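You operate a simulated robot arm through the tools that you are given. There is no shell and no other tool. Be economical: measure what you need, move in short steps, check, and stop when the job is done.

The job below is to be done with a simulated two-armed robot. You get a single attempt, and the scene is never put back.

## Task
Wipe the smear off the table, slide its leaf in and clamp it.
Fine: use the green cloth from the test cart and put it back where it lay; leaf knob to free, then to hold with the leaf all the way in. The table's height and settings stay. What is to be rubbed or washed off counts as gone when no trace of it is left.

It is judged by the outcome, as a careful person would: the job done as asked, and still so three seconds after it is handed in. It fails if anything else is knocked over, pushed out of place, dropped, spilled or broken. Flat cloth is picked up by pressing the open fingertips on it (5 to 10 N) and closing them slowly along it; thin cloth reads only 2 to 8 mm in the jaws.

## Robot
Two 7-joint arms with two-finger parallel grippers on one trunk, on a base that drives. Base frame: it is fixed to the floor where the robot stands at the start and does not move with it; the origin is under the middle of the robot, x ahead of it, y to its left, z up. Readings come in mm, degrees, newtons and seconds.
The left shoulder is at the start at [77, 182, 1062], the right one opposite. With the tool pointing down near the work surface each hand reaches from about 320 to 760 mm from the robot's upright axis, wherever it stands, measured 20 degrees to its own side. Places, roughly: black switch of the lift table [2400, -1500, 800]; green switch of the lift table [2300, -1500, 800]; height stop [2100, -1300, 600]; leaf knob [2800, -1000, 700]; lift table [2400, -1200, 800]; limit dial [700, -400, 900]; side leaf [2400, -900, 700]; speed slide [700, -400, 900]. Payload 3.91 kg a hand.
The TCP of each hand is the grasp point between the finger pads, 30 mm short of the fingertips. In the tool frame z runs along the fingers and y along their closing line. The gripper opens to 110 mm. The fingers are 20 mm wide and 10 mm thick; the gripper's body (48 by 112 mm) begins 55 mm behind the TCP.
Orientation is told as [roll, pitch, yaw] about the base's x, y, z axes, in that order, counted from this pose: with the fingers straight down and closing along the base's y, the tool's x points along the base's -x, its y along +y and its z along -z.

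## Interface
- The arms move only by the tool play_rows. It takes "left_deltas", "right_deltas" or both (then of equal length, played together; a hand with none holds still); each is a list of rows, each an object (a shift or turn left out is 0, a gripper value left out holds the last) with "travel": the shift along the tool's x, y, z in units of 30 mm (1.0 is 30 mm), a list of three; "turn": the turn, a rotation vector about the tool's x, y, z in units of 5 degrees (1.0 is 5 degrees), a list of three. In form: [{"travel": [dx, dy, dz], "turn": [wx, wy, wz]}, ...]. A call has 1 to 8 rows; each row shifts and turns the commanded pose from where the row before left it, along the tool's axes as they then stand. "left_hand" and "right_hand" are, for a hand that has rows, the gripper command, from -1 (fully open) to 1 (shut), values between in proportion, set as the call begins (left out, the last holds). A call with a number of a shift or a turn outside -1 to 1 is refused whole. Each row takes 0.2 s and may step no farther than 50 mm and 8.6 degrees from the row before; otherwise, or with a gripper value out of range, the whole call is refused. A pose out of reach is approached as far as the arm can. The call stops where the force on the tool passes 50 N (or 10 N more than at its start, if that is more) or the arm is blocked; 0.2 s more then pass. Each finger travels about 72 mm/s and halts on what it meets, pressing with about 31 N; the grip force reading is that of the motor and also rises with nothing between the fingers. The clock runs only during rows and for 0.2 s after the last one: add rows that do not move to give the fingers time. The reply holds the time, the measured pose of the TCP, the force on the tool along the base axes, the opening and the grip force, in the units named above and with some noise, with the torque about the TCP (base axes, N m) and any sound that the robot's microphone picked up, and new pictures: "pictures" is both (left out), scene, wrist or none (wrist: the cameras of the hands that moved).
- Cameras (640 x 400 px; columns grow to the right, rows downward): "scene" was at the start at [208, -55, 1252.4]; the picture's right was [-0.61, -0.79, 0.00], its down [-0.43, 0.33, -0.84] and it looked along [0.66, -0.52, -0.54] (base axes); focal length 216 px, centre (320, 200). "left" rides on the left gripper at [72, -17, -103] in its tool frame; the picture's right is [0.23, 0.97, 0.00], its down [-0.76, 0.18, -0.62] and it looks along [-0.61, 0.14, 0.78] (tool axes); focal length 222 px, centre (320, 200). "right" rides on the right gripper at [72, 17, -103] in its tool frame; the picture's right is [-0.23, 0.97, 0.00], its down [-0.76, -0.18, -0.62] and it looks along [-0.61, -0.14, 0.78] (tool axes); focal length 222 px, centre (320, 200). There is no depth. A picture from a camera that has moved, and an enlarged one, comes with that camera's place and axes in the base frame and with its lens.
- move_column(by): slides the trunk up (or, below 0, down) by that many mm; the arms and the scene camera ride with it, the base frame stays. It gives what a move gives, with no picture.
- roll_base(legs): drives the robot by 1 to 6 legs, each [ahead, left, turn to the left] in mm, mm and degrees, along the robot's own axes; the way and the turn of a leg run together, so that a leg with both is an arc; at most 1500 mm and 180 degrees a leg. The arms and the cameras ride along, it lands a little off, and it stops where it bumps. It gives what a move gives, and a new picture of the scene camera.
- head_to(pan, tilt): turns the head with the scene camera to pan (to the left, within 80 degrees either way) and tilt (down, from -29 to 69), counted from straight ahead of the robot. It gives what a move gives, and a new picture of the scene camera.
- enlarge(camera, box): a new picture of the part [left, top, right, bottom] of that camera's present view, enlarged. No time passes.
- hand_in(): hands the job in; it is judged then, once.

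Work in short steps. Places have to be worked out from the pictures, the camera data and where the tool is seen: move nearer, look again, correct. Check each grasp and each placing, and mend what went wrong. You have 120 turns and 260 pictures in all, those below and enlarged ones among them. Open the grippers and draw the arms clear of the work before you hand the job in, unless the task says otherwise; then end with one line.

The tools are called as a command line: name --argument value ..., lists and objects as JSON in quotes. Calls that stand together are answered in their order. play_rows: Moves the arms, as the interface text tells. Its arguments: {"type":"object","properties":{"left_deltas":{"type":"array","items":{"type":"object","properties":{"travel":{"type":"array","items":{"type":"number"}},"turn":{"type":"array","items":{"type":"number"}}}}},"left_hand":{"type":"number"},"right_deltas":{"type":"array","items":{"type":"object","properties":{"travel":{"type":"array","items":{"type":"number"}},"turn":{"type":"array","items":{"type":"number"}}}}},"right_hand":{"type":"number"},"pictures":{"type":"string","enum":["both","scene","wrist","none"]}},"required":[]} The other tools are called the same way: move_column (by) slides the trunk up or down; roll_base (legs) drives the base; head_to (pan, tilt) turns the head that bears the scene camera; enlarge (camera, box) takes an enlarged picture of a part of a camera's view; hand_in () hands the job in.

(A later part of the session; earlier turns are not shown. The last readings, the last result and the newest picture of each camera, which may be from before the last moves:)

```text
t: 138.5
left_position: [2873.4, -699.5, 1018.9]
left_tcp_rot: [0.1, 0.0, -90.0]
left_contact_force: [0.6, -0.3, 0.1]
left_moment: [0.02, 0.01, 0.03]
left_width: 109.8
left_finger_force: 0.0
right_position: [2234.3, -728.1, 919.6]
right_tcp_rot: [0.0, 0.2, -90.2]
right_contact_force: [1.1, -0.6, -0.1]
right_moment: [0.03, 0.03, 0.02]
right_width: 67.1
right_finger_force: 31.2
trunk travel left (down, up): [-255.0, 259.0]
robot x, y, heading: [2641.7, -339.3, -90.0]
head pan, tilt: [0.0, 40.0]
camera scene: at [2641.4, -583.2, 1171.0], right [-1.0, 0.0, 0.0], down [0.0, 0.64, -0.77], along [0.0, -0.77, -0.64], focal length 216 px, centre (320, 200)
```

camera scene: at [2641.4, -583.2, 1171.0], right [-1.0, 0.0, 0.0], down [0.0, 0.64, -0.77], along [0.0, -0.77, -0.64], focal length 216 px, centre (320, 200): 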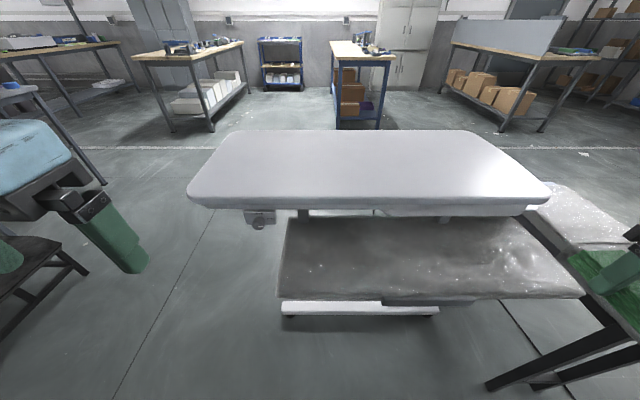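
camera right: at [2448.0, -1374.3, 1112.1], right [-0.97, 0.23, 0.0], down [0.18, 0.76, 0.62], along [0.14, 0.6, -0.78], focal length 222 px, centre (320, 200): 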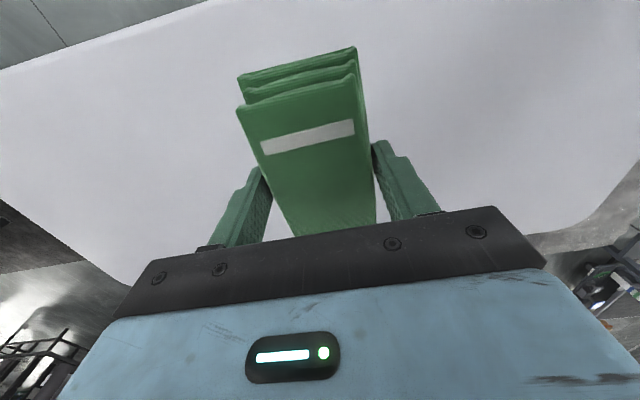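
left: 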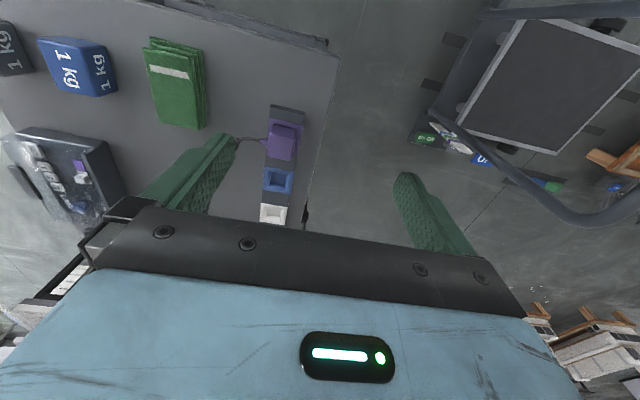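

I tilt the left hand to point forward while moving it down and ahead toward the knob axis (staying in front of it).

play_rows --left_deltas '[{"travel": [0, -0.26, 0.8], "turn": [0, -1, 0]}, {"travel": [0, -0.26, 0.8], "turn": [0, -1, 0]}, {"travel": [0, -0.26, 0.8], "turn": [0, -1, 0]}, {"travel": [0, -0.26, 0.8], "turn": [0, -1, 0]}, {"travel": [0, -0.26, 0.8], "turn": [0, -1, 0]}, {"travel": [0, -0.26, 0.8], "turn": [0, -1, 0]}, {"travel": [0, -0.26, 0.8], "turn": [0, -1, 0]}, {"travel": [0, -0.26, 0.8], "turn": [0, -1, 0]}]' --left_hand -0.2 --pictures "none"

play_rows --left_deltas '[{"travel": [0, 0, 0.4], "turn": [0, -1, 0]}, {"travel": [0, 0, 0.4], "turn": [0, -1, 0]}, {"travel": [0, 0, 0.4], "turn": [0, -1, 0]}, {"travel": [0, 0, 0.4], "turn": [0, -1, 0]}, {"travel": [0, 0, 0.4], "turn": [0, -1, 0]}, {"travel": [0, 0, 0.4], "turn": [0, -1, 0]}, {"travel": [0, 0, 0.4], "turn": [0, -1, 0]}, {"travel": [0, 0, 0.4], "turn": [0, -1, 0]}]' --pictures "both"

```text
t: 140.3
left_position: [2799.9, -790.0, 851.6]
left_tcp_rot: [0.0, -40.2, -89.9]
left_contact_force: [0.6, -0.7, -0.1]
left_moment: [0.01, -0.01, 0.01]
left_width: 66.2
left_finger_force: 0.2
left hand out of reach, approached as far as the arm can: row 4, 5, 6, 7
right_position: [2234.5, -726.0, 920.6]
right_tcp_rot: [0.2, 0.3, -90.1]
right_contact_force: [0.3, 0.2, -0.3]
right_moment: [0.02, 0.0, 0.02]
right_width: 66.9
right_finger_force: 30.5
trunk travel left (down, up): [-255.0, 259.0]
robot x, y, heading: [2645.1, -340.6, -90.2]
head pan, tilt: [0.0, 40.0]
```

```text
t: 142.1
left_position: [2756.0, -862.0, 825.9]
left_tcp_rot: [0.2, -80.0, -89.8]
left_contact_force: [-0.6, 0.4, -0.4]
left_moment: [0.0, -0.02, -0.01]
left_width: 66.1
left_finger_force: 0.0
left hand out of reach, approached as far as the arm can: row 6, 7, 8
right_position: [2235.6, -726.1, 920.4]
right_tcp_rot: [0.2, 0.2, -90.0]
right_contact_force: [0.4, -0.4, 0.1]
right_moment: [0.01, -0.01, 0.03]
right_width: 67.0
right_finger_force: 31.3
trunk travel left (down, up): [-255.0, 259.0]
robot x, y, heading: [2641.3, -339.9, -89.9]
head pan, tilt: [0.0, 40.0]
camera scene: at [2641.5, -582.5, 1171.1], right [-1.0, 0.0, 0.0], down [0.0, 0.64, -0.77], along [0.0, -0.77, -0.64], focal length 216 px, centre (320, 200)
camera left: at [2739.7, -748.7, 772.6], right [0.97, 0.05, -0.22], down [0.17, 0.48, 0.86], along [0.15, -0.87, 0.46], focal length 222 px, centre (320, 200)
```

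scene: 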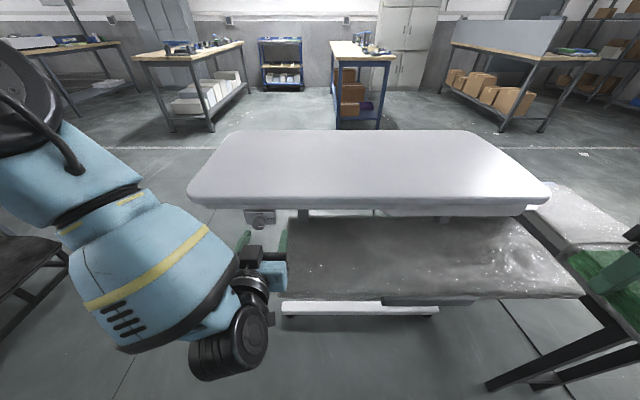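
left: 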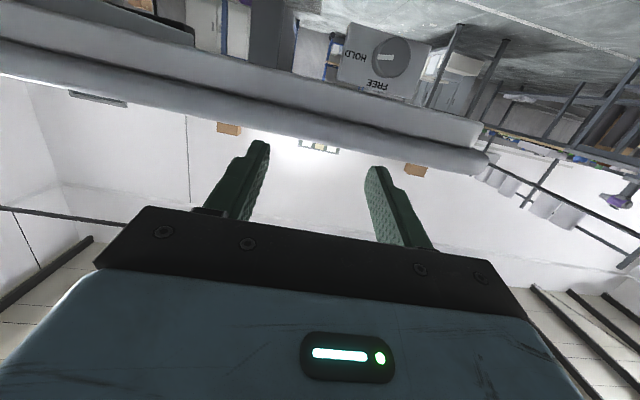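

The left hand points forward but is limited on its inner side. I back up 60 mm and shift the robot 140 mm to its right so the knob lies more to its left.

roll_base --legs '[[-60, 0, 0], [0, -140, 0]]'

play_rows --left_deltas '[{"travel": [0, 0.9, 0], "turn": [0, -1, 0]}, {"travel": [0, 0.9, 0], "turn": [0, -1, 0]}, {"travel": [0, 0.9, 0]}, {"travel": [0, 0.9, 0]}, {"travel": [0.5, 0.9, 0]}, {"travel": [0.5, 0.9, 0]}, {"travel": [0.5, 0.9, 0]}]' --pictures "both"

```text
t: 144.6
left_position: [2615.0, -803.2, 827.0]
left_tcp_rot: [0.2, -80.0, -89.9]
left_contact_force: [0.0, 0.5, 0.0]
left_moment: [0.02, 0.01, 0.0]
left_width: 66.2
left_finger_force: 0.1
right_position: [2094.9, -666.8, 920.1]
right_tcp_rot: [0.1, 0.2, -90.1]
right_contact_force: [0.1, -0.1, -0.4]
right_moment: [0.01, -0.04, 0.0]
right_width: 66.8
right_finger_force: 31.4
trunk travel left (down, up): [-255.0, 259.0]
robot x, y, heading: [2502.2, -282.0, -89.8]
head pan, tilt: [0.0, 40.0]
camera scene: at [2500.5, -522.9, 1171.2], right [-1.0, 0.0, 0.0], down [0.0, 0.64, -0.77], along [0.0, -0.77, -0.64], focal length 216 px, centre (320, 200)
```

scene: 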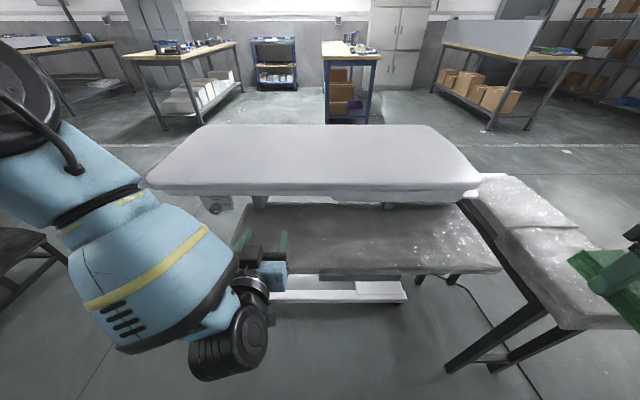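

```text
t: 146.2
left_position: [2627.6, -756.2, 877.3]
left_tcp_rot: [7.9, -89.7, -97.4]
left_contact_force: [-0.2, -0.3, 0.1]
left_moment: [-0.02, -0.01, 0.0]
left_width: 66.0
left_finger_force: 0.2
left hand out of reach, approached as far as the arm can: row 1, 2, 3, 4, 5, 6, 7
right_position: [2093.9, -667.2, 919.7]
right_tcp_rot: [0.1, 0.1, -90.1]
right_contact_force: [0.7, -0.1, -0.2]
right_moment: [0.01, 0.03, 0.03]
right_width: 66.9
right_finger_force: 31.1
trunk travel left (down, up): [-255.0, 259.0]
robot x, y, heading: [2500.7, -277.6, -90.2]
head pan, tilt: [0.0, 40.0]
camera scene: at [2500.8, -522.9, 1171.1], right [-1.0, 0.0, 0.0], down [0.0, 0.64, -0.77], along [0.0, -0.77, -0.64], focal length 216 px, centre (320, 200)
camera left: at [2611.9, -652.0, 805.0], right [0.97, 0.01, -0.23], down [0.17, 0.62, 0.76], along [0.15, -0.78, 0.6], focal length 222 px, centre (320, 200)
```

scene: 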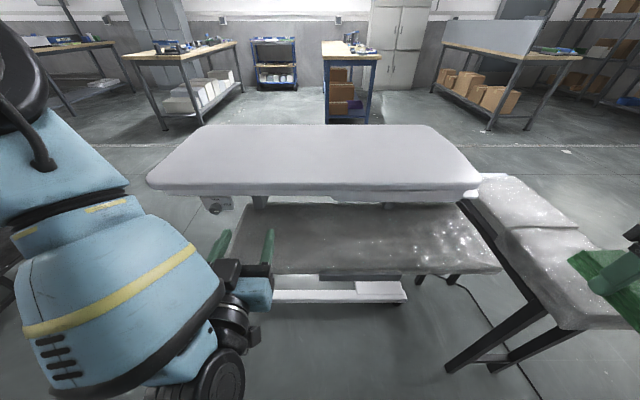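
left: 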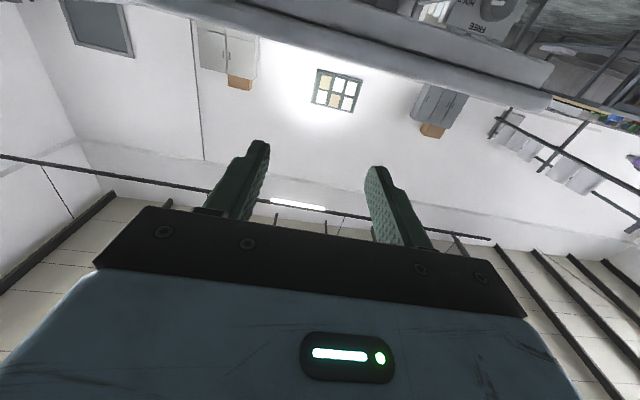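

The arm is too folded here. I back up 80 mm more and lower the trunk 120 mm so the forearm can stretch toward the knob.

roll_base --legs '[[-80, 0, 0]]'

move_column --by -120

play_rows --left_deltas '[{"travel": [0, 0.9, 0.3]}, {"travel": [0, 0.9, 0.3]}, {"travel": [0, 0.9, 0.3]}, {"travel": [0, 0.9, 0.3]}, {"travel": [0, 0.9, 0]}, {"travel": [0, 0.9, 0]}]' --pictures "both"

```text
t: 147.2
left_position: [2629.0, -673.7, 876.9]
left_tcp_rot: [10.3, -89.9, -99.8]
left_contact_force: [-1.0, 0.0, -0.2]
left_moment: [0.03, 0.04, -0.01]
left_width: 66.0
left_finger_force: 0.0
right_position: [2093.7, -584.8, 921.1]
right_tcp_rot: [0.1, 0.1, -90.1]
right_contact_force: [-0.1, 0.6, -0.6]
right_moment: [-0.01, 0.03, 0.01]
right_width: 66.9
right_finger_force: 31.0
trunk travel left (down, up): [-255.0, 259.0]
robot x, y, heading: [2501.2, -197.4, -89.8]
head pan, tilt: [0.0, 40.0]
camera scene: at [2500.9, -441.3, 1171.3], right [-1.0, 0.0, 0.0], down [0.0, 0.64, -0.77], along [0.0, -0.77, -0.64], focal length 216 px, centre (320, 200)
```

scene: 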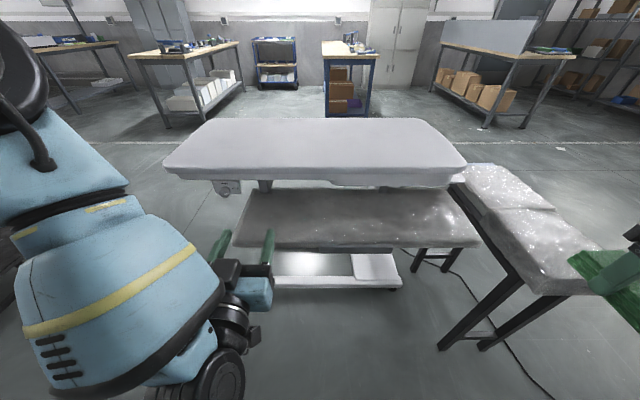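

```text
t: 148.7
left_position: [2627.6, -689.4, 712.4]
left_tcp_rot: [0.6, -83.6, -90.1]
left_contact_force: [0.9, 0.4, 0.1]
left_moment: [0.04, 0.0, 0.02]
left_width: 65.8
left_finger_force: 0.2
right_position: [2093.9, -585.2, 800.8]
right_tcp_rot: [0.2, 0.1, -90.2]
right_contact_force: [-0.7, -0.5, -0.1]
right_moment: [-0.02, 0.01, 0.0]
right_width: 66.9
right_finger_force: 30.9
trunk travel left (down, up): [-135.0, 379.0]
robot x, y, heading: [2501.5, -201.8, -90.0]
head pan, tilt: [0.0, 40.0]
```

```text
t: 150.1
left_position: [2645.9, -722.7, 756.6]
left_tcp_rot: [0.9, -83.5, -90.2]
left_contact_force: [0.9, 0.5, -0.7]
left_moment: [0.01, 0.01, 0.02]
left_width: 66.1
left_finger_force: 0.1
left hand out of reach, approached as far as the arm can: row 1, 2, 3, 4, 5, 6
right_position: [2094.7, -585.2, 801.5]
right_tcp_rot: [0.0, 0.2, -90.1]
right_contact_force: [-0.3, -0.1, -0.6]
right_moment: [0.03, -0.01, 0.0]
right_width: 66.6
right_finger_force: 31.5
trunk travel left (down, up): [-135.0, 379.0]
robot x, y, heading: [2502.1, -203.1, -89.6]
head pan, tilt: [0.0, 40.0]
camera scene: at [2501.0, -487.5, 1035.1], right [-1.0, 0.0, 0.0], down [0.0, 0.64, -0.77], along [0.0, -0.77, -0.64], focal length 216 px, centre (320, 200)
camera left: at [2629.2, -612.0, 697.0], right [0.97, 0.04, -0.22], down [0.17, 0.53, 0.83], along [0.15, -0.84, 0.51], focal length 222 px, centre (320, 200)
```

scene: 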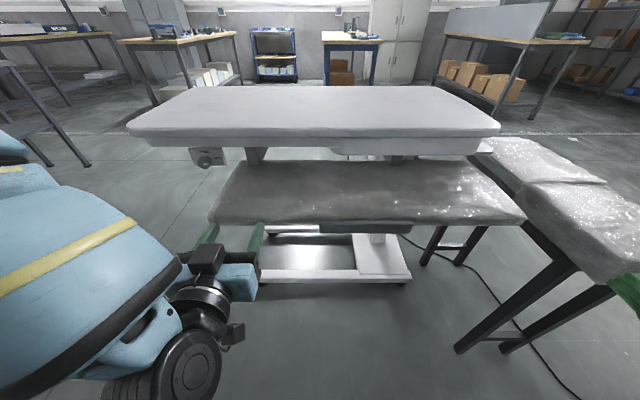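
left: 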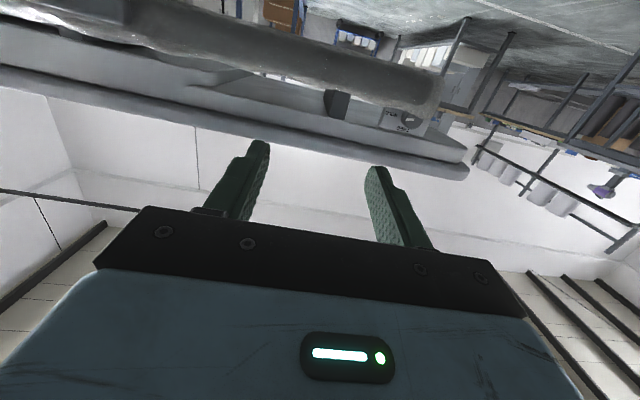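

The hand is folded too close to the body. I back up 220 mm and extend the arm straight forward instead.

roll_base --legs '[[-220, 0, 0]]'

play_rows --left_deltas '[{"travel": [0, 0, 1]}, {"travel": [0, 0, 1]}, {"travel": [0, 0, 1]}, {"travel": [0, 0, 1]}, {"travel": [0, 0.2, 1]}, {"travel": [0, 0.2, 1], "turn": [0, -0.4, 0]}, {"travel": [0, 0.2, 1], "turn": [0, -0.4, 0]}, {"travel": [0, 0.2, 1], "turn": [0, -0.4, 0]}]' --pictures "scene"

```text
t: 151.8
left_position: [2647.1, -503.1, 756.6]
left_tcp_rot: [0.8, -83.5, -89.8]
left_contact_force: [0.0, -0.3, -0.9]
left_moment: [0.01, -0.01, -0.01]
left_width: 66.0
left_finger_force: 0.1
right_position: [2095.7, -368.9, 800.9]
right_tcp_rot: [0.0, 0.2, -89.9]
right_contact_force: [-0.7, 0.9, -0.2]
right_moment: [0.03, 0.03, 0.02]
right_width: 66.8
right_finger_force: 31.1
trunk travel left (down, up): [-135.0, 379.0]
robot x, y, heading: [2504.1, 20.6, -89.6]
head pan, tilt: [0.0, 40.0]
camera scene: at [2501.3, -268.0, 1035.1], right [-1.0, -0.01, 0.0], down [0.0, 0.64, -0.77], along [0.0, -0.77, -0.64], focal length 216 px, centre (320, 200)
```

scene: 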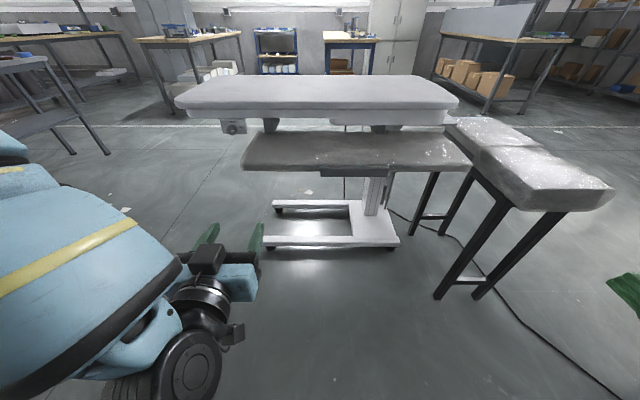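

```text
t: 153.6
left_position: [2589.8, -728.7, 783.1]
left_tcp_rot: [6.9, -88.9, -95.3]
left_contact_force: [0.1, -0.4, 0.0]
left_moment: [-0.03, 0.02, 0.02]
left_width: 66.0
left_finger_force: 0.1
left hand out of reach, approached as far as the arm can: row 1, 2, 3, 4, 5, 6, 7, 8
right_position: [2096.7, -369.9, 800.0]
right_tcp_rot: [0.2, 0.2, -89.9]
right_contact_force: [-0.6, 0.7, -0.5]
right_moment: [0.0, -0.01, 0.03]
right_width: 67.2
right_finger_force: 30.9
trunk travel left (down, up): [-135.0, 379.0]
robot x, y, heading: [2500.9, 21.4, -89.7]
head pan, tilt: [0.0, 40.0]
camera scene: at [2501.3, -268.7, 1034.9], right [-1.0, -0.01, 0.0], down [0.0, 0.64, -0.77], along [0.0, -0.77, -0.64], focal length 216 px, centre (320, 200)
```

scene: 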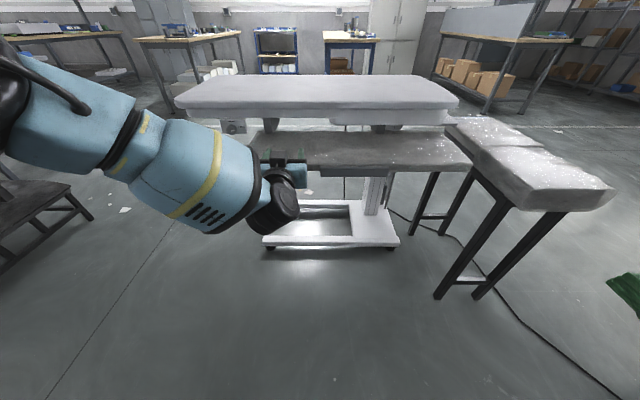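

The left wrist prefers pointing inward. So I'll stand diagonally (heading ≈ −60°) with the hand turned 30° inward to point along −y. First I raise the cloth hand well above table level.

play_rows --right_deltas '[{"travel": [0, 0, -1]}, {"travel": [0, 0, -1]}, {"travel": [0, 0, -1]}, {"travel": [0, 0, -1]}, {"travel": [0, 0, -1]}, {"travel": [0, 0, -1]}]' --pictures "none"

roll_base --legs '[[0, 0, 30], [0, -260, 0], [100, 0, 0]]'

play_rows --left_deltas '[{"turn": [1, 0, 0]}, {"turn": [1, 0, 0]}, {"turn": [1, 0, 0]}, {"turn": [1, 0, 0]}, {"turn": [1, 0, 0]}, {"turn": [1, 0, 0]}]' --pictures "both"

```text
t: 155.0
left_position: [2590.7, -727.0, 783.0]
left_tcp_rot: [5.3, -89.0, -93.7]
left_contact_force: [0.0, -0.5, 0.5]
left_moment: [-0.04, -0.05, 0.0]
left_width: 66.2
left_finger_force: 0.1
right_position: [2094.2, -369.1, 981.7]
right_tcp_rot: [0.1, 0.2, -89.9]
right_contact_force: [-0.8, -0.1, -0.6]
right_moment: [-0.01, 0.01, -0.02]
right_width: 66.7
right_finger_force: 31.2
trunk travel left (down, up): [-135.0, 379.0]
robot x, y, heading: [2500.0, 18.1, -89.9]
head pan, tilt: [0.0, 40.0]
```

```text
t: 160.2
left_position: [2776.2, -803.4, 784.5]
left_tcp_rot: [5.6, -88.9, -63.8]
left_contact_force: [0.1, -0.2, -0.5]
left_moment: [-0.01, -0.01, -0.02]
left_width: 66.1
left_finger_force: 0.1
right_position: [2167.3, -743.2, 979.9]
right_tcp_rot: [0.1, 0.1, -59.6]
right_contact_force: [0.2, -0.1, -0.6]
right_moment: [0.02, 0.0, 0.02]
right_width: 66.9
right_finger_force: 31.4
trunk travel left (down, up): [-135.0, 379.0]
robot x, y, heading: [2321.8, -202.2, -59.3]
head pan, tilt: [0.0, 40.0]
camera scene: at [2468.2, -451.0, 1034.8], right [-0.86, -0.51, 0.0], down [-0.33, 0.55, -0.77], along [0.39, -0.66, -0.64], focal length 216 px, centre (320, 200)
```

scene: 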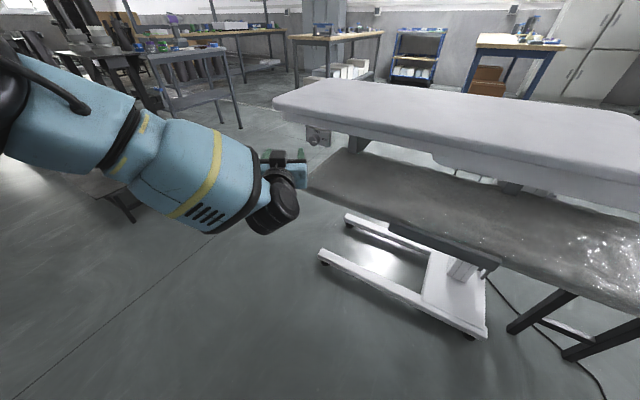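

```text
t: 161.6
left_position: [2711.7, -825.3, 826.0]
left_tcp_rot: [-2.3, -87.7, -66.5]
left_contact_force: [0.2, -0.6, 0.0]
left_moment: [-0.02, 0.02, 0.0]
left_width: 66.1
left_finger_force: 0.1
left hand out of reach, approached as far as the arm can: row 1, 2, 3, 4, 5, 6
right_position: [2168.4, -743.1, 980.3]
right_tcp_rot: [0.1, 0.2, -59.6]
right_contact_force: [-0.2, 0.6, -0.9]
right_moment: [-0.01, 0.01, 0.02]
right_width: 66.8
right_finger_force: 30.9
trunk travel left (down, up): [-135.0, 379.0]
robot x, y, heading: [2322.9, -203.0, -59.6]
head pan, tilt: [0.0, 40.0]
camera scene: at [2467.8, -450.4, 1035.0], right [-0.86, -0.51, 0.0], down [-0.33, 0.55, -0.77], along [0.39, -0.66, -0.64], focal length 216 px, centre (320, 200)
camera left: at [2658.5, -733.2, 757.8], right [0.9, 0.36, -0.23], down [-0.05, 0.62, 0.79], along [0.42, -0.7, 0.58], focal length 222 px, centre (320, 200)
```

scene: 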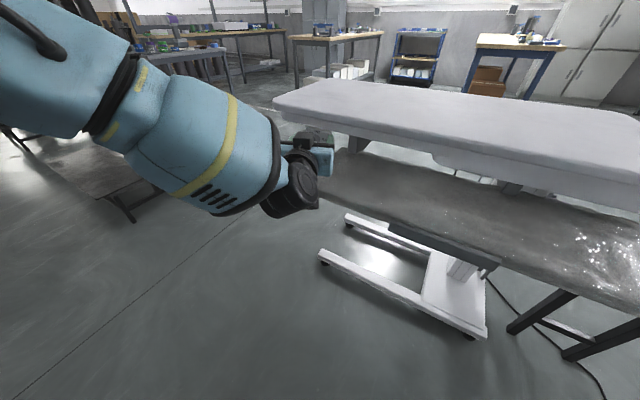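
left: 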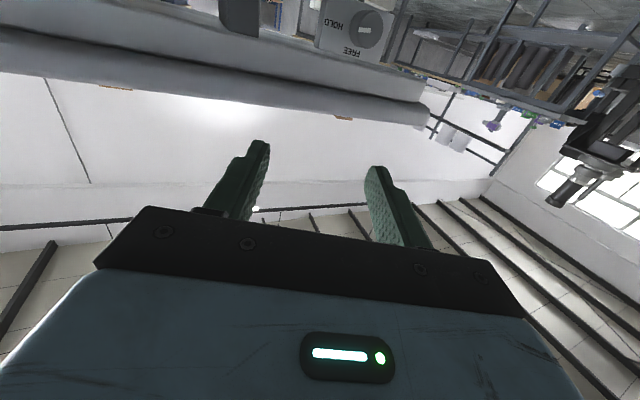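

Forward-pointing is against the left wrist's limits. Better: from the table's far end the right hand can naturally point inward (−y) at the knob; I'll park the cloth on the clean table top meanwhile. First back away and bring the left hand back to pointing down.

roll_base --legs '[[-250, 0, 0]]'

play_rows --left_deltas '[{"travel": [0, 0, -0.8], "turn": [-0.5, 1, 0]}, {"travel": [0, 0, -0.8], "turn": [-0.5, 1, 0]}, {"travel": [0, 0, -0.8], "turn": [-0.5, 1, 0]}, {"travel": [0, 0, -0.8], "turn": [-0.3, 1, 0]}, {"travel": [0, 0, -0.8], "turn": [0, 1, 0]}, {"travel": [0, 0, -0.8], "turn": [0, 1, 0]}, {"travel": [0, 0, -0.8], "turn": [0, 1, 0]}, {"travel": [0, 0, -0.8], "turn": [0, 1, 0]}]' --pictures "none"

play_rows --left_deltas '[{"travel": [0, 0, -0.8], "turn": [0, 1, 0]}, {"travel": [0, 0, -0.8], "turn": [0, 1, 0]}, {"travel": [0, 0, -0.8], "turn": [0, 1, 0]}, {"travel": [0, 0, -0.8], "turn": [0, 1, 0]}, {"travel": [0, 0, -0.8], "turn": [0, 1, 0]}, {"travel": [0, 0, -0.8], "turn": [0, 1, 0]}, {"travel": [0, 0, -0.5], "turn": [0, 1, 0]}, {"travel": [0, 0, -0.5], "turn": [0, 1, 0]}]' --pictures "none"

```text
t: 163.4
left_position: [2583.3, -606.4, 827.4]
left_tcp_rot: [-2.5, -87.8, -66.2]
left_contact_force: [-0.9, -0.3, -0.7]
left_moment: [0.03, -0.01, 0.02]
left_width: 66.1
left_finger_force: 0.0
right_position: [2038.2, -525.3, 980.4]
right_tcp_rot: [0.0, 0.1, -59.7]
right_contact_force: [0.3, -1.1, -0.5]
right_moment: [-0.03, -0.02, 0.0]
right_width: 66.8
right_finger_force: 31.0
trunk travel left (down, up): [-135.0, 379.0]
robot x, y, heading: [2192.0, 15.8, -59.2]
head pan, tilt: [0.0, 40.0]
camera scene: at [2338.9, -232.3, 1035.1], right [-0.86, -0.51, 0.0], down [-0.33, 0.55, -0.77], along [0.39, -0.66, -0.64], focal length 216 px, centre (320, 200)
```

scene: 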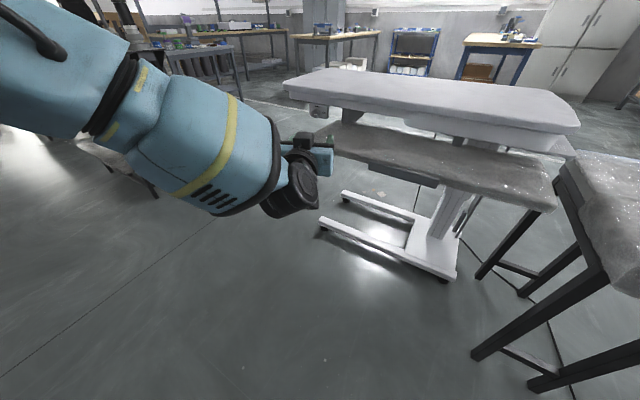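

```text
t: 165.2
left_position: [2500.0, -450.7, 890.3]
left_tcp_rot: [2.6, -47.7, -62.0]
left_contact_force: [0.1, -0.4, 0.2]
left_moment: [0.01, 0.02, -0.01]
left_width: 66.0
left_finger_force: 0.1
right_position: [2038.3, -525.7, 980.1]
right_tcp_rot: [0.1, 0.2, -59.5]
right_contact_force: [-0.2, -0.1, -0.7]
right_moment: [-0.01, 0.0, 0.0]
right_width: 66.8
right_finger_force: 30.6
trunk travel left (down, up): [-135.0, 379.0]
robot x, y, heading: [2194.4, 13.7, -59.7]
head pan, tilt: [0.0, 40.0]
```

```text
t: 167.0
left_position: [2453.4, -377.1, 1030.7]
left_tcp_rot: [1.5, -7.6, -60.1]
left_contact_force: [0.7, 0.0, -0.6]
left_moment: [0.0, 0.0, -0.02]
left_width: 66.0
left_finger_force: 0.1
right_position: [2039.0, -525.7, 980.7]
right_tcp_rot: [0.2, 0.2, -59.6]
right_contact_force: [0.1, -0.1, -0.5]
right_moment: [-0.01, -0.01, 0.03]
right_width: 66.6
right_finger_force: 31.2
trunk travel left (down, up): [-135.0, 379.0]
robot x, y, heading: [2192.9, 16.9, -59.5]
head pan, tilt: [0.0, 40.0]
```

Left hand is nearly vertical again. I raise the trunk to its initial height, turn to face −x, back along the +y side, and strafe down the end lane to the table's far end.

move_column --by 190

play_rows --left_deltas '[{"travel": [0, 1, 0], "turn": [0, 0.75, 0]}, {"travel": [0, 1, 0], "turn": [0, 0.75, 0]}, {"travel": [0, 1, 0]}, {"travel": [0, 1, 0]}, {"travel": [0, 1, 0]}, {"travel": [0, 1, 0]}]' --pictures "none"

roll_base --legs '[[0, 0, -120.5], [-1180, 0, 0]]'

```text
t: 169.1
left_position: [2451.1, -375.0, 1224.0]
left_tcp_rot: [1.7, -7.8, -60.1]
left_contact_force: [0.0, -0.7, -0.2]
left_moment: [0.01, -0.01, 0.02]
left_width: 66.0
left_finger_force: 0.0
right_position: [2039.8, -525.6, 1169.8]
right_tcp_rot: [0.1, 0.2, -59.6]
right_contact_force: [-0.1, -0.1, -0.1]
right_moment: [0.0, -0.01, -0.05]
right_width: 66.9
right_finger_force: 31.5
trunk travel left (down, up): [-325.0, 189.0]
robot x, y, heading: [2193.4, 14.1, -59.2]
head pan, tilt: [0.0, 40.0]
```

```text
t: 170.5
left_position: [2608.6, -283.8, 1230.0]
left_tcp_rot: [1.6, -0.3, -59.9]
left_contact_force: [-0.1, 0.0, 0.5]
left_moment: [-0.02, 0.02, 0.02]
left_width: 65.8
left_finger_force: 0.2
right_position: [2040.0, -524.8, 1170.9]
right_tcp_rot: [0.2, 0.2, -59.6]
right_contact_force: [-0.3, 0.1, 0.3]
right_moment: [0.0, 0.04, -0.03]
right_width: 67.1
right_finger_force: 31.2
trunk travel left (down, up): [-325.0, 189.0]
robot x, y, heading: [2192.2, 15.4, -59.3]
head pan, tilt: [0.0, 40.0]
```

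```text
t: 181.6
left_position: [2913.9, -204.3, 1228.7]
left_tcp_rot: [1.7, -0.3, 179.2]
left_contact_force: [-0.6, -0.4, 0.3]
left_moment: [-0.04, -0.01, 0.01]
left_width: 65.9
left_finger_force: 0.0
right_position: [2999.4, 407.3, 1169.7]
right_tcp_rot: [0.2, 0.2, 179.4]
right_contact_force: [-0.8, 1.0, -0.3]
right_moment: [0.02, 0.02, 0.01]
right_width: 67.3
right_finger_force: 31.2
trunk travel left (down, up): [-325.0, 189.0]
robot x, y, heading: [3383.2, -5.7, 179.3]
head pan, tilt: [0.0, 40.0]
camera scene: at [3159.2, -2.4, 1241.5], right [0.01, 1.0, 0.0], down [0.64, 0.0, -0.77], along [-0.77, 0.01, -0.64], focal length 216 px, centre (320, 200)
```

scene: 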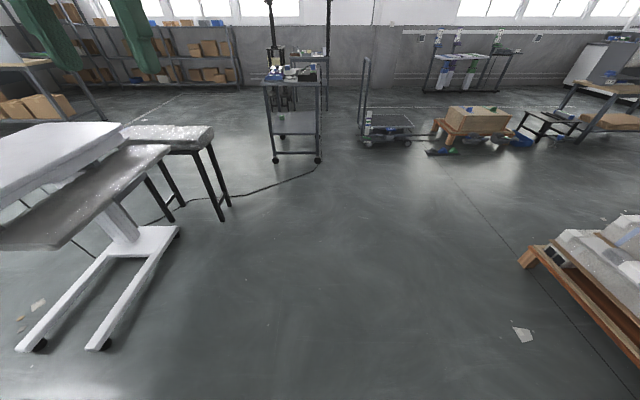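

Strafing down the lane to where the right hand can set the cloth on the table end.

roll_base --legs '[[0, 700, 0], [0, 750, 0.7]]'

play_rows --right_deltas '[{"travel": [-0.8, 0.9, 0.9]}, {"travel": [-0.8, 0.9, 0.9]}, {"travel": [-0.8, 0.9, 0.9]}, {"travel": [-0.8, 0.9, 0.9]}, {"travel": [-0.8, 0.9, 0.9]}, {"travel": [-0.8, 0.9, 0.9]}, {"travel": [-0.5, 0.3, 0.9]}]' --pictures "both"

```text
t: 194.9
left_position: [2885.6, -1663.7, 1230.6]
left_tcp_rot: [1.7, -0.2, 178.2]
left_contact_force: [0.3, -0.1, 0.6]
left_moment: [0.0, 0.0, 0.0]
left_width: 66.1
left_finger_force: 0.0
right_position: [2980.7, -1053.2, 1170.2]
right_tcp_rot: [0.1, 0.1, 178.5]
right_contact_force: [0.5, -0.5, 0.0]
right_moment: [0.02, -0.02, 0.0]
right_width: 67.1
right_finger_force: 30.7
trunk travel left (down, up): [-325.0, 189.0]
robot x, y, heading: [3359.7, -1473.3, 178.9]
head pan, tilt: [0.0, 40.0]
camera scene: at [3133.7, -1466.1, 1241.5], right [0.02, 1.0, 0.0], down [0.64, -0.01, -0.77], along [-0.77, 0.02, -0.64], focal length 216 px, centre (320, 200)
```

scene: 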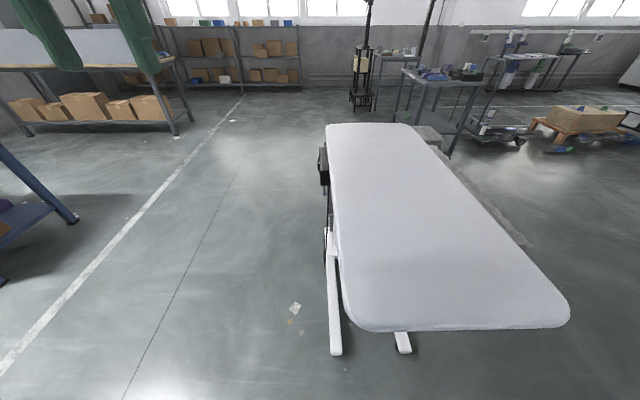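

```text
t: 196.5
left_position: [2884.2, -1664.1, 1229.0]
left_tcp_rot: [1.7, -0.3, 178.2]
left_contact_force: [-0.2, -0.2, 0.5]
left_moment: [-0.02, 0.01, 0.03]
left_width: 65.8
left_finger_force: 0.1
right_position: [2816.3, -1221.4, 983.4]
right_tcp_rot: [0.1, 0.2, 178.4]
right_contact_force: [-0.2, 0.3, -2.0]
right_moment: [0.0, 0.02, -0.01]
right_width: 66.9
right_finger_force: 31.6
trunk travel left (down, up): [-325.0, 189.0]
robot x, y, heading: [3358.4, -1473.7, 178.9]
head pan, tilt: [0.0, 40.0]
camera scene: at [3133.0, -1465.6, 1241.3], right [0.02, 1.0, 0.0], down [0.64, -0.01, -0.77], along [-0.77, 0.02, -0.64], focal length 216 px, centre (320, 200)
camera right: at [2889.3, -1238.3, 1085.9], right [-0.25, -0.97, 0.0], down [-0.76, 0.2, 0.62], along [-0.6, 0.15, -0.78], focal length 222 px, centre (320, 200)
```

scene: 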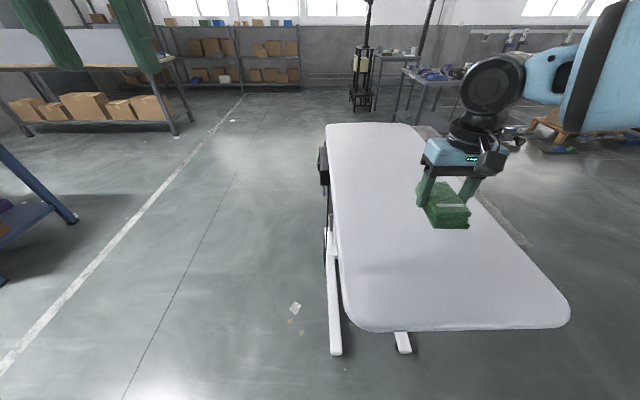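
right: 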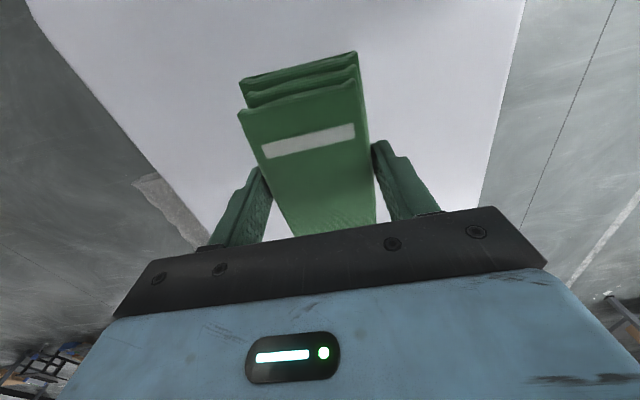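

Over the table end. Lowering to set the pad down.

play_rows --right_deltas '[{"travel": [0, 0, 0.9]}, {"travel": [0, 0, 0.9]}, {"travel": [0, 0, 0.9]}, {"travel": [0, 0, 0.6]}]' --pictures "none"

play_rows --right_deltas '[{"travel": [0, 0, 0.2]}]' --pictures "none"

```text
t: 197.5
left_position: [2886.0, -1664.2, 1229.7]
left_tcp_rot: [1.7, -0.2, 178.2]
left_contact_force: [0.0, -0.9, -1.3]
left_moment: [0.04, 0.0, -0.01]
left_width: 65.8
left_finger_force: 0.0
right_position: [2817.4, -1222.2, 883.5]
right_tcp_rot: [0.2, 0.1, 178.7]
right_contact_force: [0.0, 0.4, -0.3]
right_moment: [0.0, -0.01, 0.01]
right_width: 66.9
right_finger_force: 31.2
trunk travel left (down, up): [-325.0, 189.0]
robot x, y, heading: [3355.3, -1469.5, 178.8]
head pan, tilt: [0.0, 40.0]
```

```text
t: 197.9
left_position: [2885.4, -1663.4, 1228.7]
left_tcp_rot: [1.7, -0.4, 178.3]
left_contact_force: [0.6, 0.6, 0.6]
left_moment: [-0.03, -0.01, -0.01]
left_width: 66.3
left_finger_force: 0.0
right_position: [2817.6, -1221.8, 875.4]
right_tcp_rot: [0.2, 0.2, 178.7]
right_contact_force: [0.0, -0.1, -0.3]
right_moment: [-0.03, 0.02, 0.01]
right_width: 67.0
right_finger_force: 31.7
trunk travel left (down, up): [-325.0, 189.0]
robot x, y, heading: [3358.4, -1470.3, 178.9]
head pan, tilt: [0.0, 40.0]
```

play_rows --right_deltas '[{"travel": [0, 0, 0.1]}]' --pictures "none"

play_rows --right_deltas '[{"travel": [0, 0, 0.07]}]' --pictures "none"

```text
t: 198.3
left_position: [2885.3, -1662.9, 1229.3]
left_tcp_rot: [1.6, -0.4, 178.2]
left_contact_force: [0.2, -0.2, -0.3]
left_moment: [0.01, 0.04, 0.0]
left_width: 65.9
left_finger_force: 0.0
right_position: [2817.6, -1220.6, 872.2]
right_tcp_rot: [0.0, 0.2, 178.6]
right_contact_force: [0.1, 0.8, -0.8]
right_moment: [-0.01, -0.05, 0.01]
right_width: 66.8
right_finger_force: 31.1
trunk travel left (down, up): [-325.0, 189.0]
robot x, y, heading: [3359.7, -1468.9, 178.9]
head pan, tilt: [0.0, 40.0]
```

```text
t: 198.7
left_position: [2885.1, -1664.1, 1229.4]
left_tcp_rot: [1.7, -0.2, 178.2]
left_contact_force: [0.5, 0.1, -0.1]
left_moment: [-0.01, 0.01, -0.05]
left_width: 66.0
left_finger_force: 0.0
right_position: [2817.4, -1221.1, 870.5]
right_tcp_rot: [0.1, 0.3, 178.6]
right_contact_force: [0.6, -0.1, -0.6]
right_moment: [-0.02, 0.02, 0.0]
right_width: 66.9
right_finger_force: 30.7
trunk travel left (down, up): [-325.0, 189.0]
robot x, y, heading: [3355.7, -1469.7, 178.5]
head pan, tilt: [0.0, 40.0]
```

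play_rows --right_deltas '[{"travel": [0, 0, 0.07]}]' --pictures "none"

play_rows --right_deltas '[{"travel": [0, 0, 0.07]}]' --pictures "none"

```text
t: 199.1
left_position: [2885.4, -1664.1, 1229.8]
left_tcp_rot: [1.8, -0.3, 178.2]
left_contact_force: [0.9, -0.6, 0.0]
left_moment: [-0.01, -0.02, -0.01]
left_width: 65.9
left_finger_force: 0.2
right_position: [2818.1, -1221.9, 869.6]
right_tcp_rot: [0.1, 0.0, 178.5]
right_contact_force: [-0.2, 0.3, 3.3]
right_moment: [0.17, 0.12, -0.05]
right_width: 66.8
right_finger_force: 31.4
trunk travel left (down, up): [-325.0, 189.0]
robot x, y, heading: [3357.9, -1469.2, 178.7]
head pan, tilt: [0.0, 40.0]
```

```text
t: 199.5
left_position: [2887.3, -1665.0, 1229.8]
left_tcp_rot: [1.7, -0.4, 178.2]
left_contact_force: [0.0, -0.4, -1.1]
left_moment: [0.03, 0.02, 0.0]
left_width: 66.2
left_finger_force: 0.1
right_position: [2818.3, -1222.5, 868.7]
right_tcp_rot: [0.1, -0.1, 178.7]
right_contact_force: [0.3, 2.0, 16.2]
right_moment: [0.35, -0.6, 0.09]
right_width: 66.8
right_finger_force: 31.0
trunk travel left (down, up): [-325.0, 189.0]
robot x, y, heading: [3358.3, -1469.8, 178.7]
head pan, tilt: [0.0, 40.0]
```

Pad is down (contact 3–16 N). I release and rise.

play_rows --right_deltas '[{"travel": [0, 0, -0.03]}, {"travel": [0, 0, 0]}]' --right_hand -0.5 --pictures "none"

play_rows --right_deltas '[{"travel": [0, 0, -0.5]}, {"travel": [0, 0, -1]}, {"travel": [0, 0, -1]}, {"travel": [0, 0, -1]}, {"travel": [0, 0, -1]}]' --pictures "both"

```text
t: 200.1
left_position: [2885.7, -1663.7, 1229.8]
left_tcp_rot: [1.6, -0.3, 178.2]
left_contact_force: [0.9, 0.5, 0.5]
left_moment: [0.01, -0.01, 0.0]
left_width: 66.1
left_finger_force: 0.0
right_position: [2818.7, -1221.4, 868.2]
right_tcp_rot: [0.0, 0.2, 178.6]
right_contact_force: [-1.0, 1.3, -0.3]
right_moment: [-0.02, 0.01, -0.02]
right_width: 82.6
right_finger_force: 0.1
trunk travel left (down, up): [-325.0, 189.0]
robot x, y, heading: [3359.0, -1469.2, 178.6]
head pan, tilt: [0.0, 40.0]
```

```text
t: 201.3
left_position: [2884.8, -1664.0, 1228.7]
left_tcp_rot: [1.7, -0.3, 178.2]
left_contact_force: [-0.5, -0.7, -1.4]
left_moment: [-0.02, 0.0, 0.01]
left_width: 66.1
left_finger_force: 0.0
right_position: [2817.8, -1221.3, 1003.7]
right_tcp_rot: [0.0, 0.1, 178.6]
right_contact_force: [0.8, 0.4, 0.2]
right_moment: [0.0, 0.02, 0.02]
right_width: 82.6
right_finger_force: 0.1
trunk travel left (down, up): [-325.0, 189.0]
robot x, y, heading: [3358.4, -1468.0, 178.7]
head pan, tilt: [0.0, 40.0]
camera scene: at [3134.1, -1466.2, 1241.6], right [0.02, 1.0, 0.0], down [0.64, -0.01, -0.77], along [-0.77, 0.02, -0.64], focal length 216 px, centre (320, 200)
camera right: at [2891.2, -1239.6, 1107.1], right [-0.25, -0.97, 0.0], down [-0.76, 0.2, 0.62], along [-0.6, 0.15, -0.78], focal length 222 px, centre (320, 200)
```

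scene: 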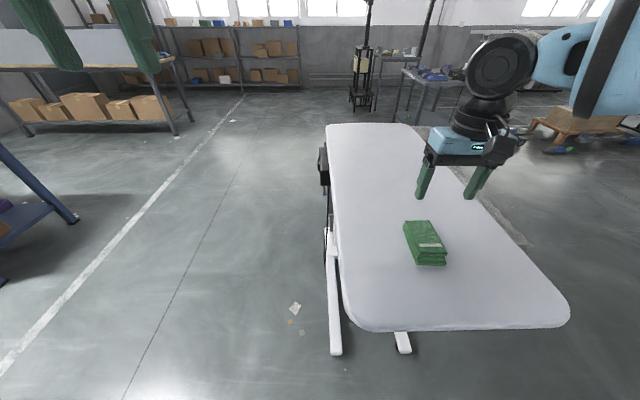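
right: 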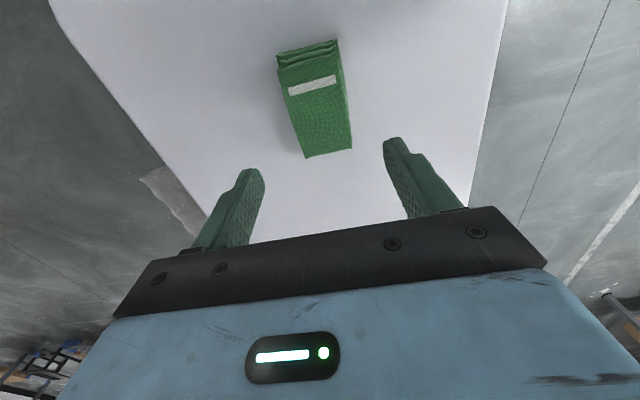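

Cloth is parked flat on the table. Now I strafe 495 mm right to the knob station and lower the trunk 150 mm.

roll_base --legs '[[0, -495, 1]]'

move_column --by -150

play_rows --right_deltas '[{"travel": [0, -0.4, 0], "turn": [-1, 0, 0]}, {"travel": [0, -0.4, 0], "turn": [-1, 0, 0]}, {"travel": [0, 0, 0], "turn": [-1, 0, 0]}, {"travel": [0, 0, 0], "turn": [-1, 0, 0]}, {"travel": [0, 0, 0], "turn": [-1, 0, 0]}, {"travel": [0, 0, 0], "turn": [-1, 0, 0]}, {"travel": [0, 0, 0], "turn": [-1, 0, 0]}, {"travel": [0, 0, 0], "turn": [-1, 0, 0]}]' --pictures "scene"

```text
t: 206.1
left_position: [2895.1, -1187.2, 1229.0]
left_tcp_rot: [1.7, -0.3, 179.6]
left_contact_force: [0.0, 0.0, 0.2]
left_moment: [0.0, -0.03, 0.01]
left_width: 65.9
left_finger_force: 0.0
right_position: [2818.6, -745.8, 1004.1]
right_tcp_rot: [0.1, 0.2, 179.8]
right_contact_force: [-0.5, -0.4, 0.4]
right_moment: [-0.04, 0.01, -0.03]
right_width: 82.6
right_finger_force: 0.0
trunk travel left (down, up): [-325.0, 189.0]
robot x, y, heading: [3365.4, -984.5, 179.8]
head pan, tilt: [0.0, 40.0]
camera scene: at [3139.0, -983.0, 1241.5], right [0.0, 1.0, 0.0], down [0.64, 0.0, -0.77], along [-0.77, 0.0, -0.64], focal length 216 px, centre (320, 200)
```

scene: 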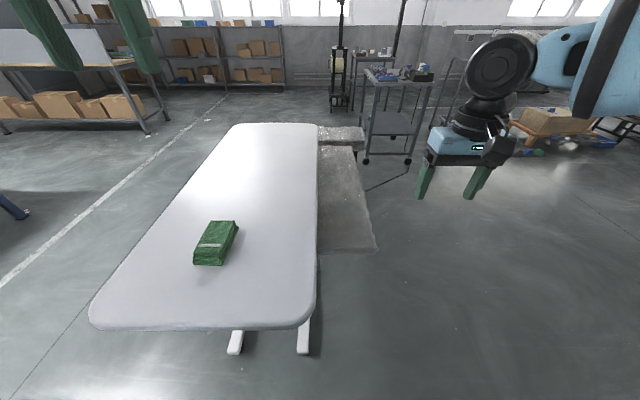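

```text
t: 207.9
left_position: [2849.9, -1185.1, 1030.4]
left_tcp_rot: [1.5, 6.5, 179.5]
left_contact_force: [-0.2, -0.3, 0.7]
left_moment: [0.0, 0.01, 0.0]
left_width: 66.2
left_finger_force: 0.1
right_position: [2818.6, -745.7, 854.0]
right_tcp_rot: [0.1, 0.2, 179.7]
right_contact_force: [0.1, 0.0, 0.4]
right_moment: [0.01, 0.02, 0.01]
right_width: 82.5
right_finger_force: 0.0
trunk travel left (down, up): [-175.0, 339.0]
robot x, y, heading: [3364.4, -981.6, 180.0]
head pan, tilt: [0.0, 40.0]
```

```text
t: 209.7
left_position: [2849.0, -1185.9, 1028.9]
left_tcp_rot: [1.5, 6.4, 179.6]
left_contact_force: [-0.4, 0.9, -0.7]
left_moment: [-0.01, -0.02, -0.01]
left_width: 65.9
left_finger_force: 0.0
right_position: [2817.9, -722.2, 852.8]
right_tcp_rot: [40.3, 0.2, 179.7]
right_contact_force: [-0.1, 0.2, -0.7]
right_moment: [-0.01, -0.01, 0.02]
right_width: 82.7
right_finger_force: 0.1
trunk travel left (down, up): [-175.0, 339.0]
robot x, y, heading: [3363.6, -985.6, 179.7]
head pan, tilt: [0.0, 40.0]
camera scene: at [3091.6, -982.9, 1082.9], right [0.0, 1.0, 0.0], down [0.64, 0.0, -0.77], along [-0.77, 0.0, -0.64], focal length 216 px, centre (320, 200)
```

scene: 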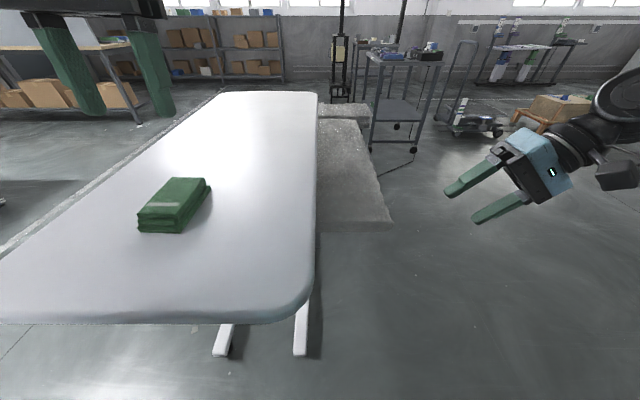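

The sideways tilt works well. I complete it to 90° while lowering to knob height.

play_rows --right_deltas '[{"travel": [0, -0.3, 0], "turn": [-1, 0, 0]}, {"travel": [0, -0.3, 0], "turn": [-1, 0, 0]}, {"travel": [0, -0.4, 0], "turn": [-1, 0, 0]}, {"travel": [0, -0.4, 0], "turn": [-1, 0, 0]}, {"travel": [0, -0.4, 0], "turn": [-1, 0, 0]}, {"travel": [0, -0.4, 0.3], "turn": [-1, 0, 0]}, {"travel": [0, -0.4, 0.5], "turn": [-1, 0, 0]}, {"travel": [0, -0.4, 0.5], "turn": [-1, 0, 0]}]' --pictures "none"

play_rows --right_deltas '[{"travel": [0, -0.4, 0.5], "turn": [-1, 0, 0]}, {"travel": [0, -0.2, 0.5], "turn": [-0.95, 0, 0]}]' --right_hand -0.2 --pictures "both"

```text
t: 211.5
left_position: [2848.2, -1186.2, 1028.5]
left_tcp_rot: [1.4, 6.5, 179.5]
left_contact_force: [1.2, -0.4, 0.1]
left_moment: [-0.01, 0.01, -0.01]
left_width: 66.0
left_finger_force: 0.0
right_position: [2817.5, -707.3, 771.9]
right_tcp_rot: [77.2, 0.1, 179.9]
right_contact_force: [-0.4, 0.1, -0.1]
right_moment: [0.0, -0.01, 0.01]
right_width: 82.3
right_finger_force: 0.0
right hand out of reach, approached as far as the arm can: row 8
trunk travel left (down, up): [-175.0, 339.0]
robot x, y, heading: [3366.6, -981.3, 180.1]
head pan, tilt: [0.0, 40.0]
```

```text
t: 212.1
left_position: [2849.8, -1185.9, 1031.1]
left_tcp_rot: [1.4, 6.4, 179.5]
left_contact_force: [-0.8, 0.1, 0.2]
left_moment: [0.01, -0.03, 0.0]
left_width: 66.3
left_finger_force: 0.1
right_position: [2816.5, -708.1, 772.6]
right_tcp_rot: [77.1, 0.3, 179.8]
right_contact_force: [-0.2, 0.9, -0.1]
right_moment: [0.02, 0.0, -0.03]
right_width: 66.0
right_finger_force: 0.1
right hand out of reach, approached as far as the arm can: row 1, 2
trunk travel left (down, up): [-175.0, 339.0]
robot x, y, heading: [3366.0, -983.8, 180.0]
head pan, tilt: [0.0, 40.0]
camera scene: at [3091.6, -983.1, 1082.9], right [0.0, 1.0, 0.0], down [0.64, 0.0, -0.77], along [-0.77, 0.0, -0.64], focal length 216 px, centre (320, 200)
camera right: at [2891.0, -609.8, 811.3], right [-0.23, -0.22, 0.95], down [-0.76, 0.65, -0.04], along [-0.61, -0.73, -0.31], focal length 222 px, centre (320, 200)
```

scene: 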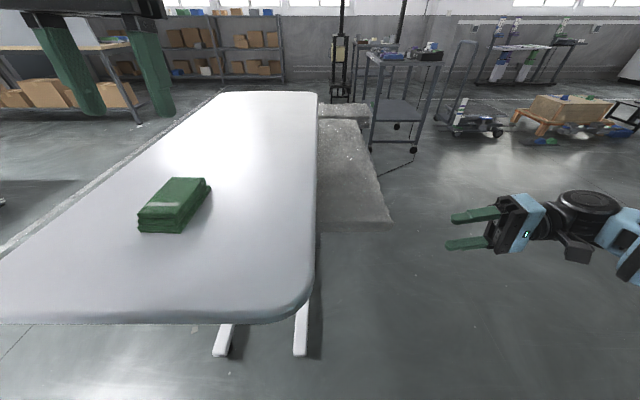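
right: 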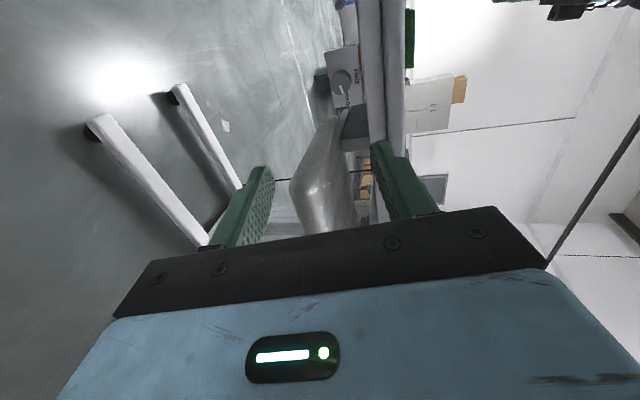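

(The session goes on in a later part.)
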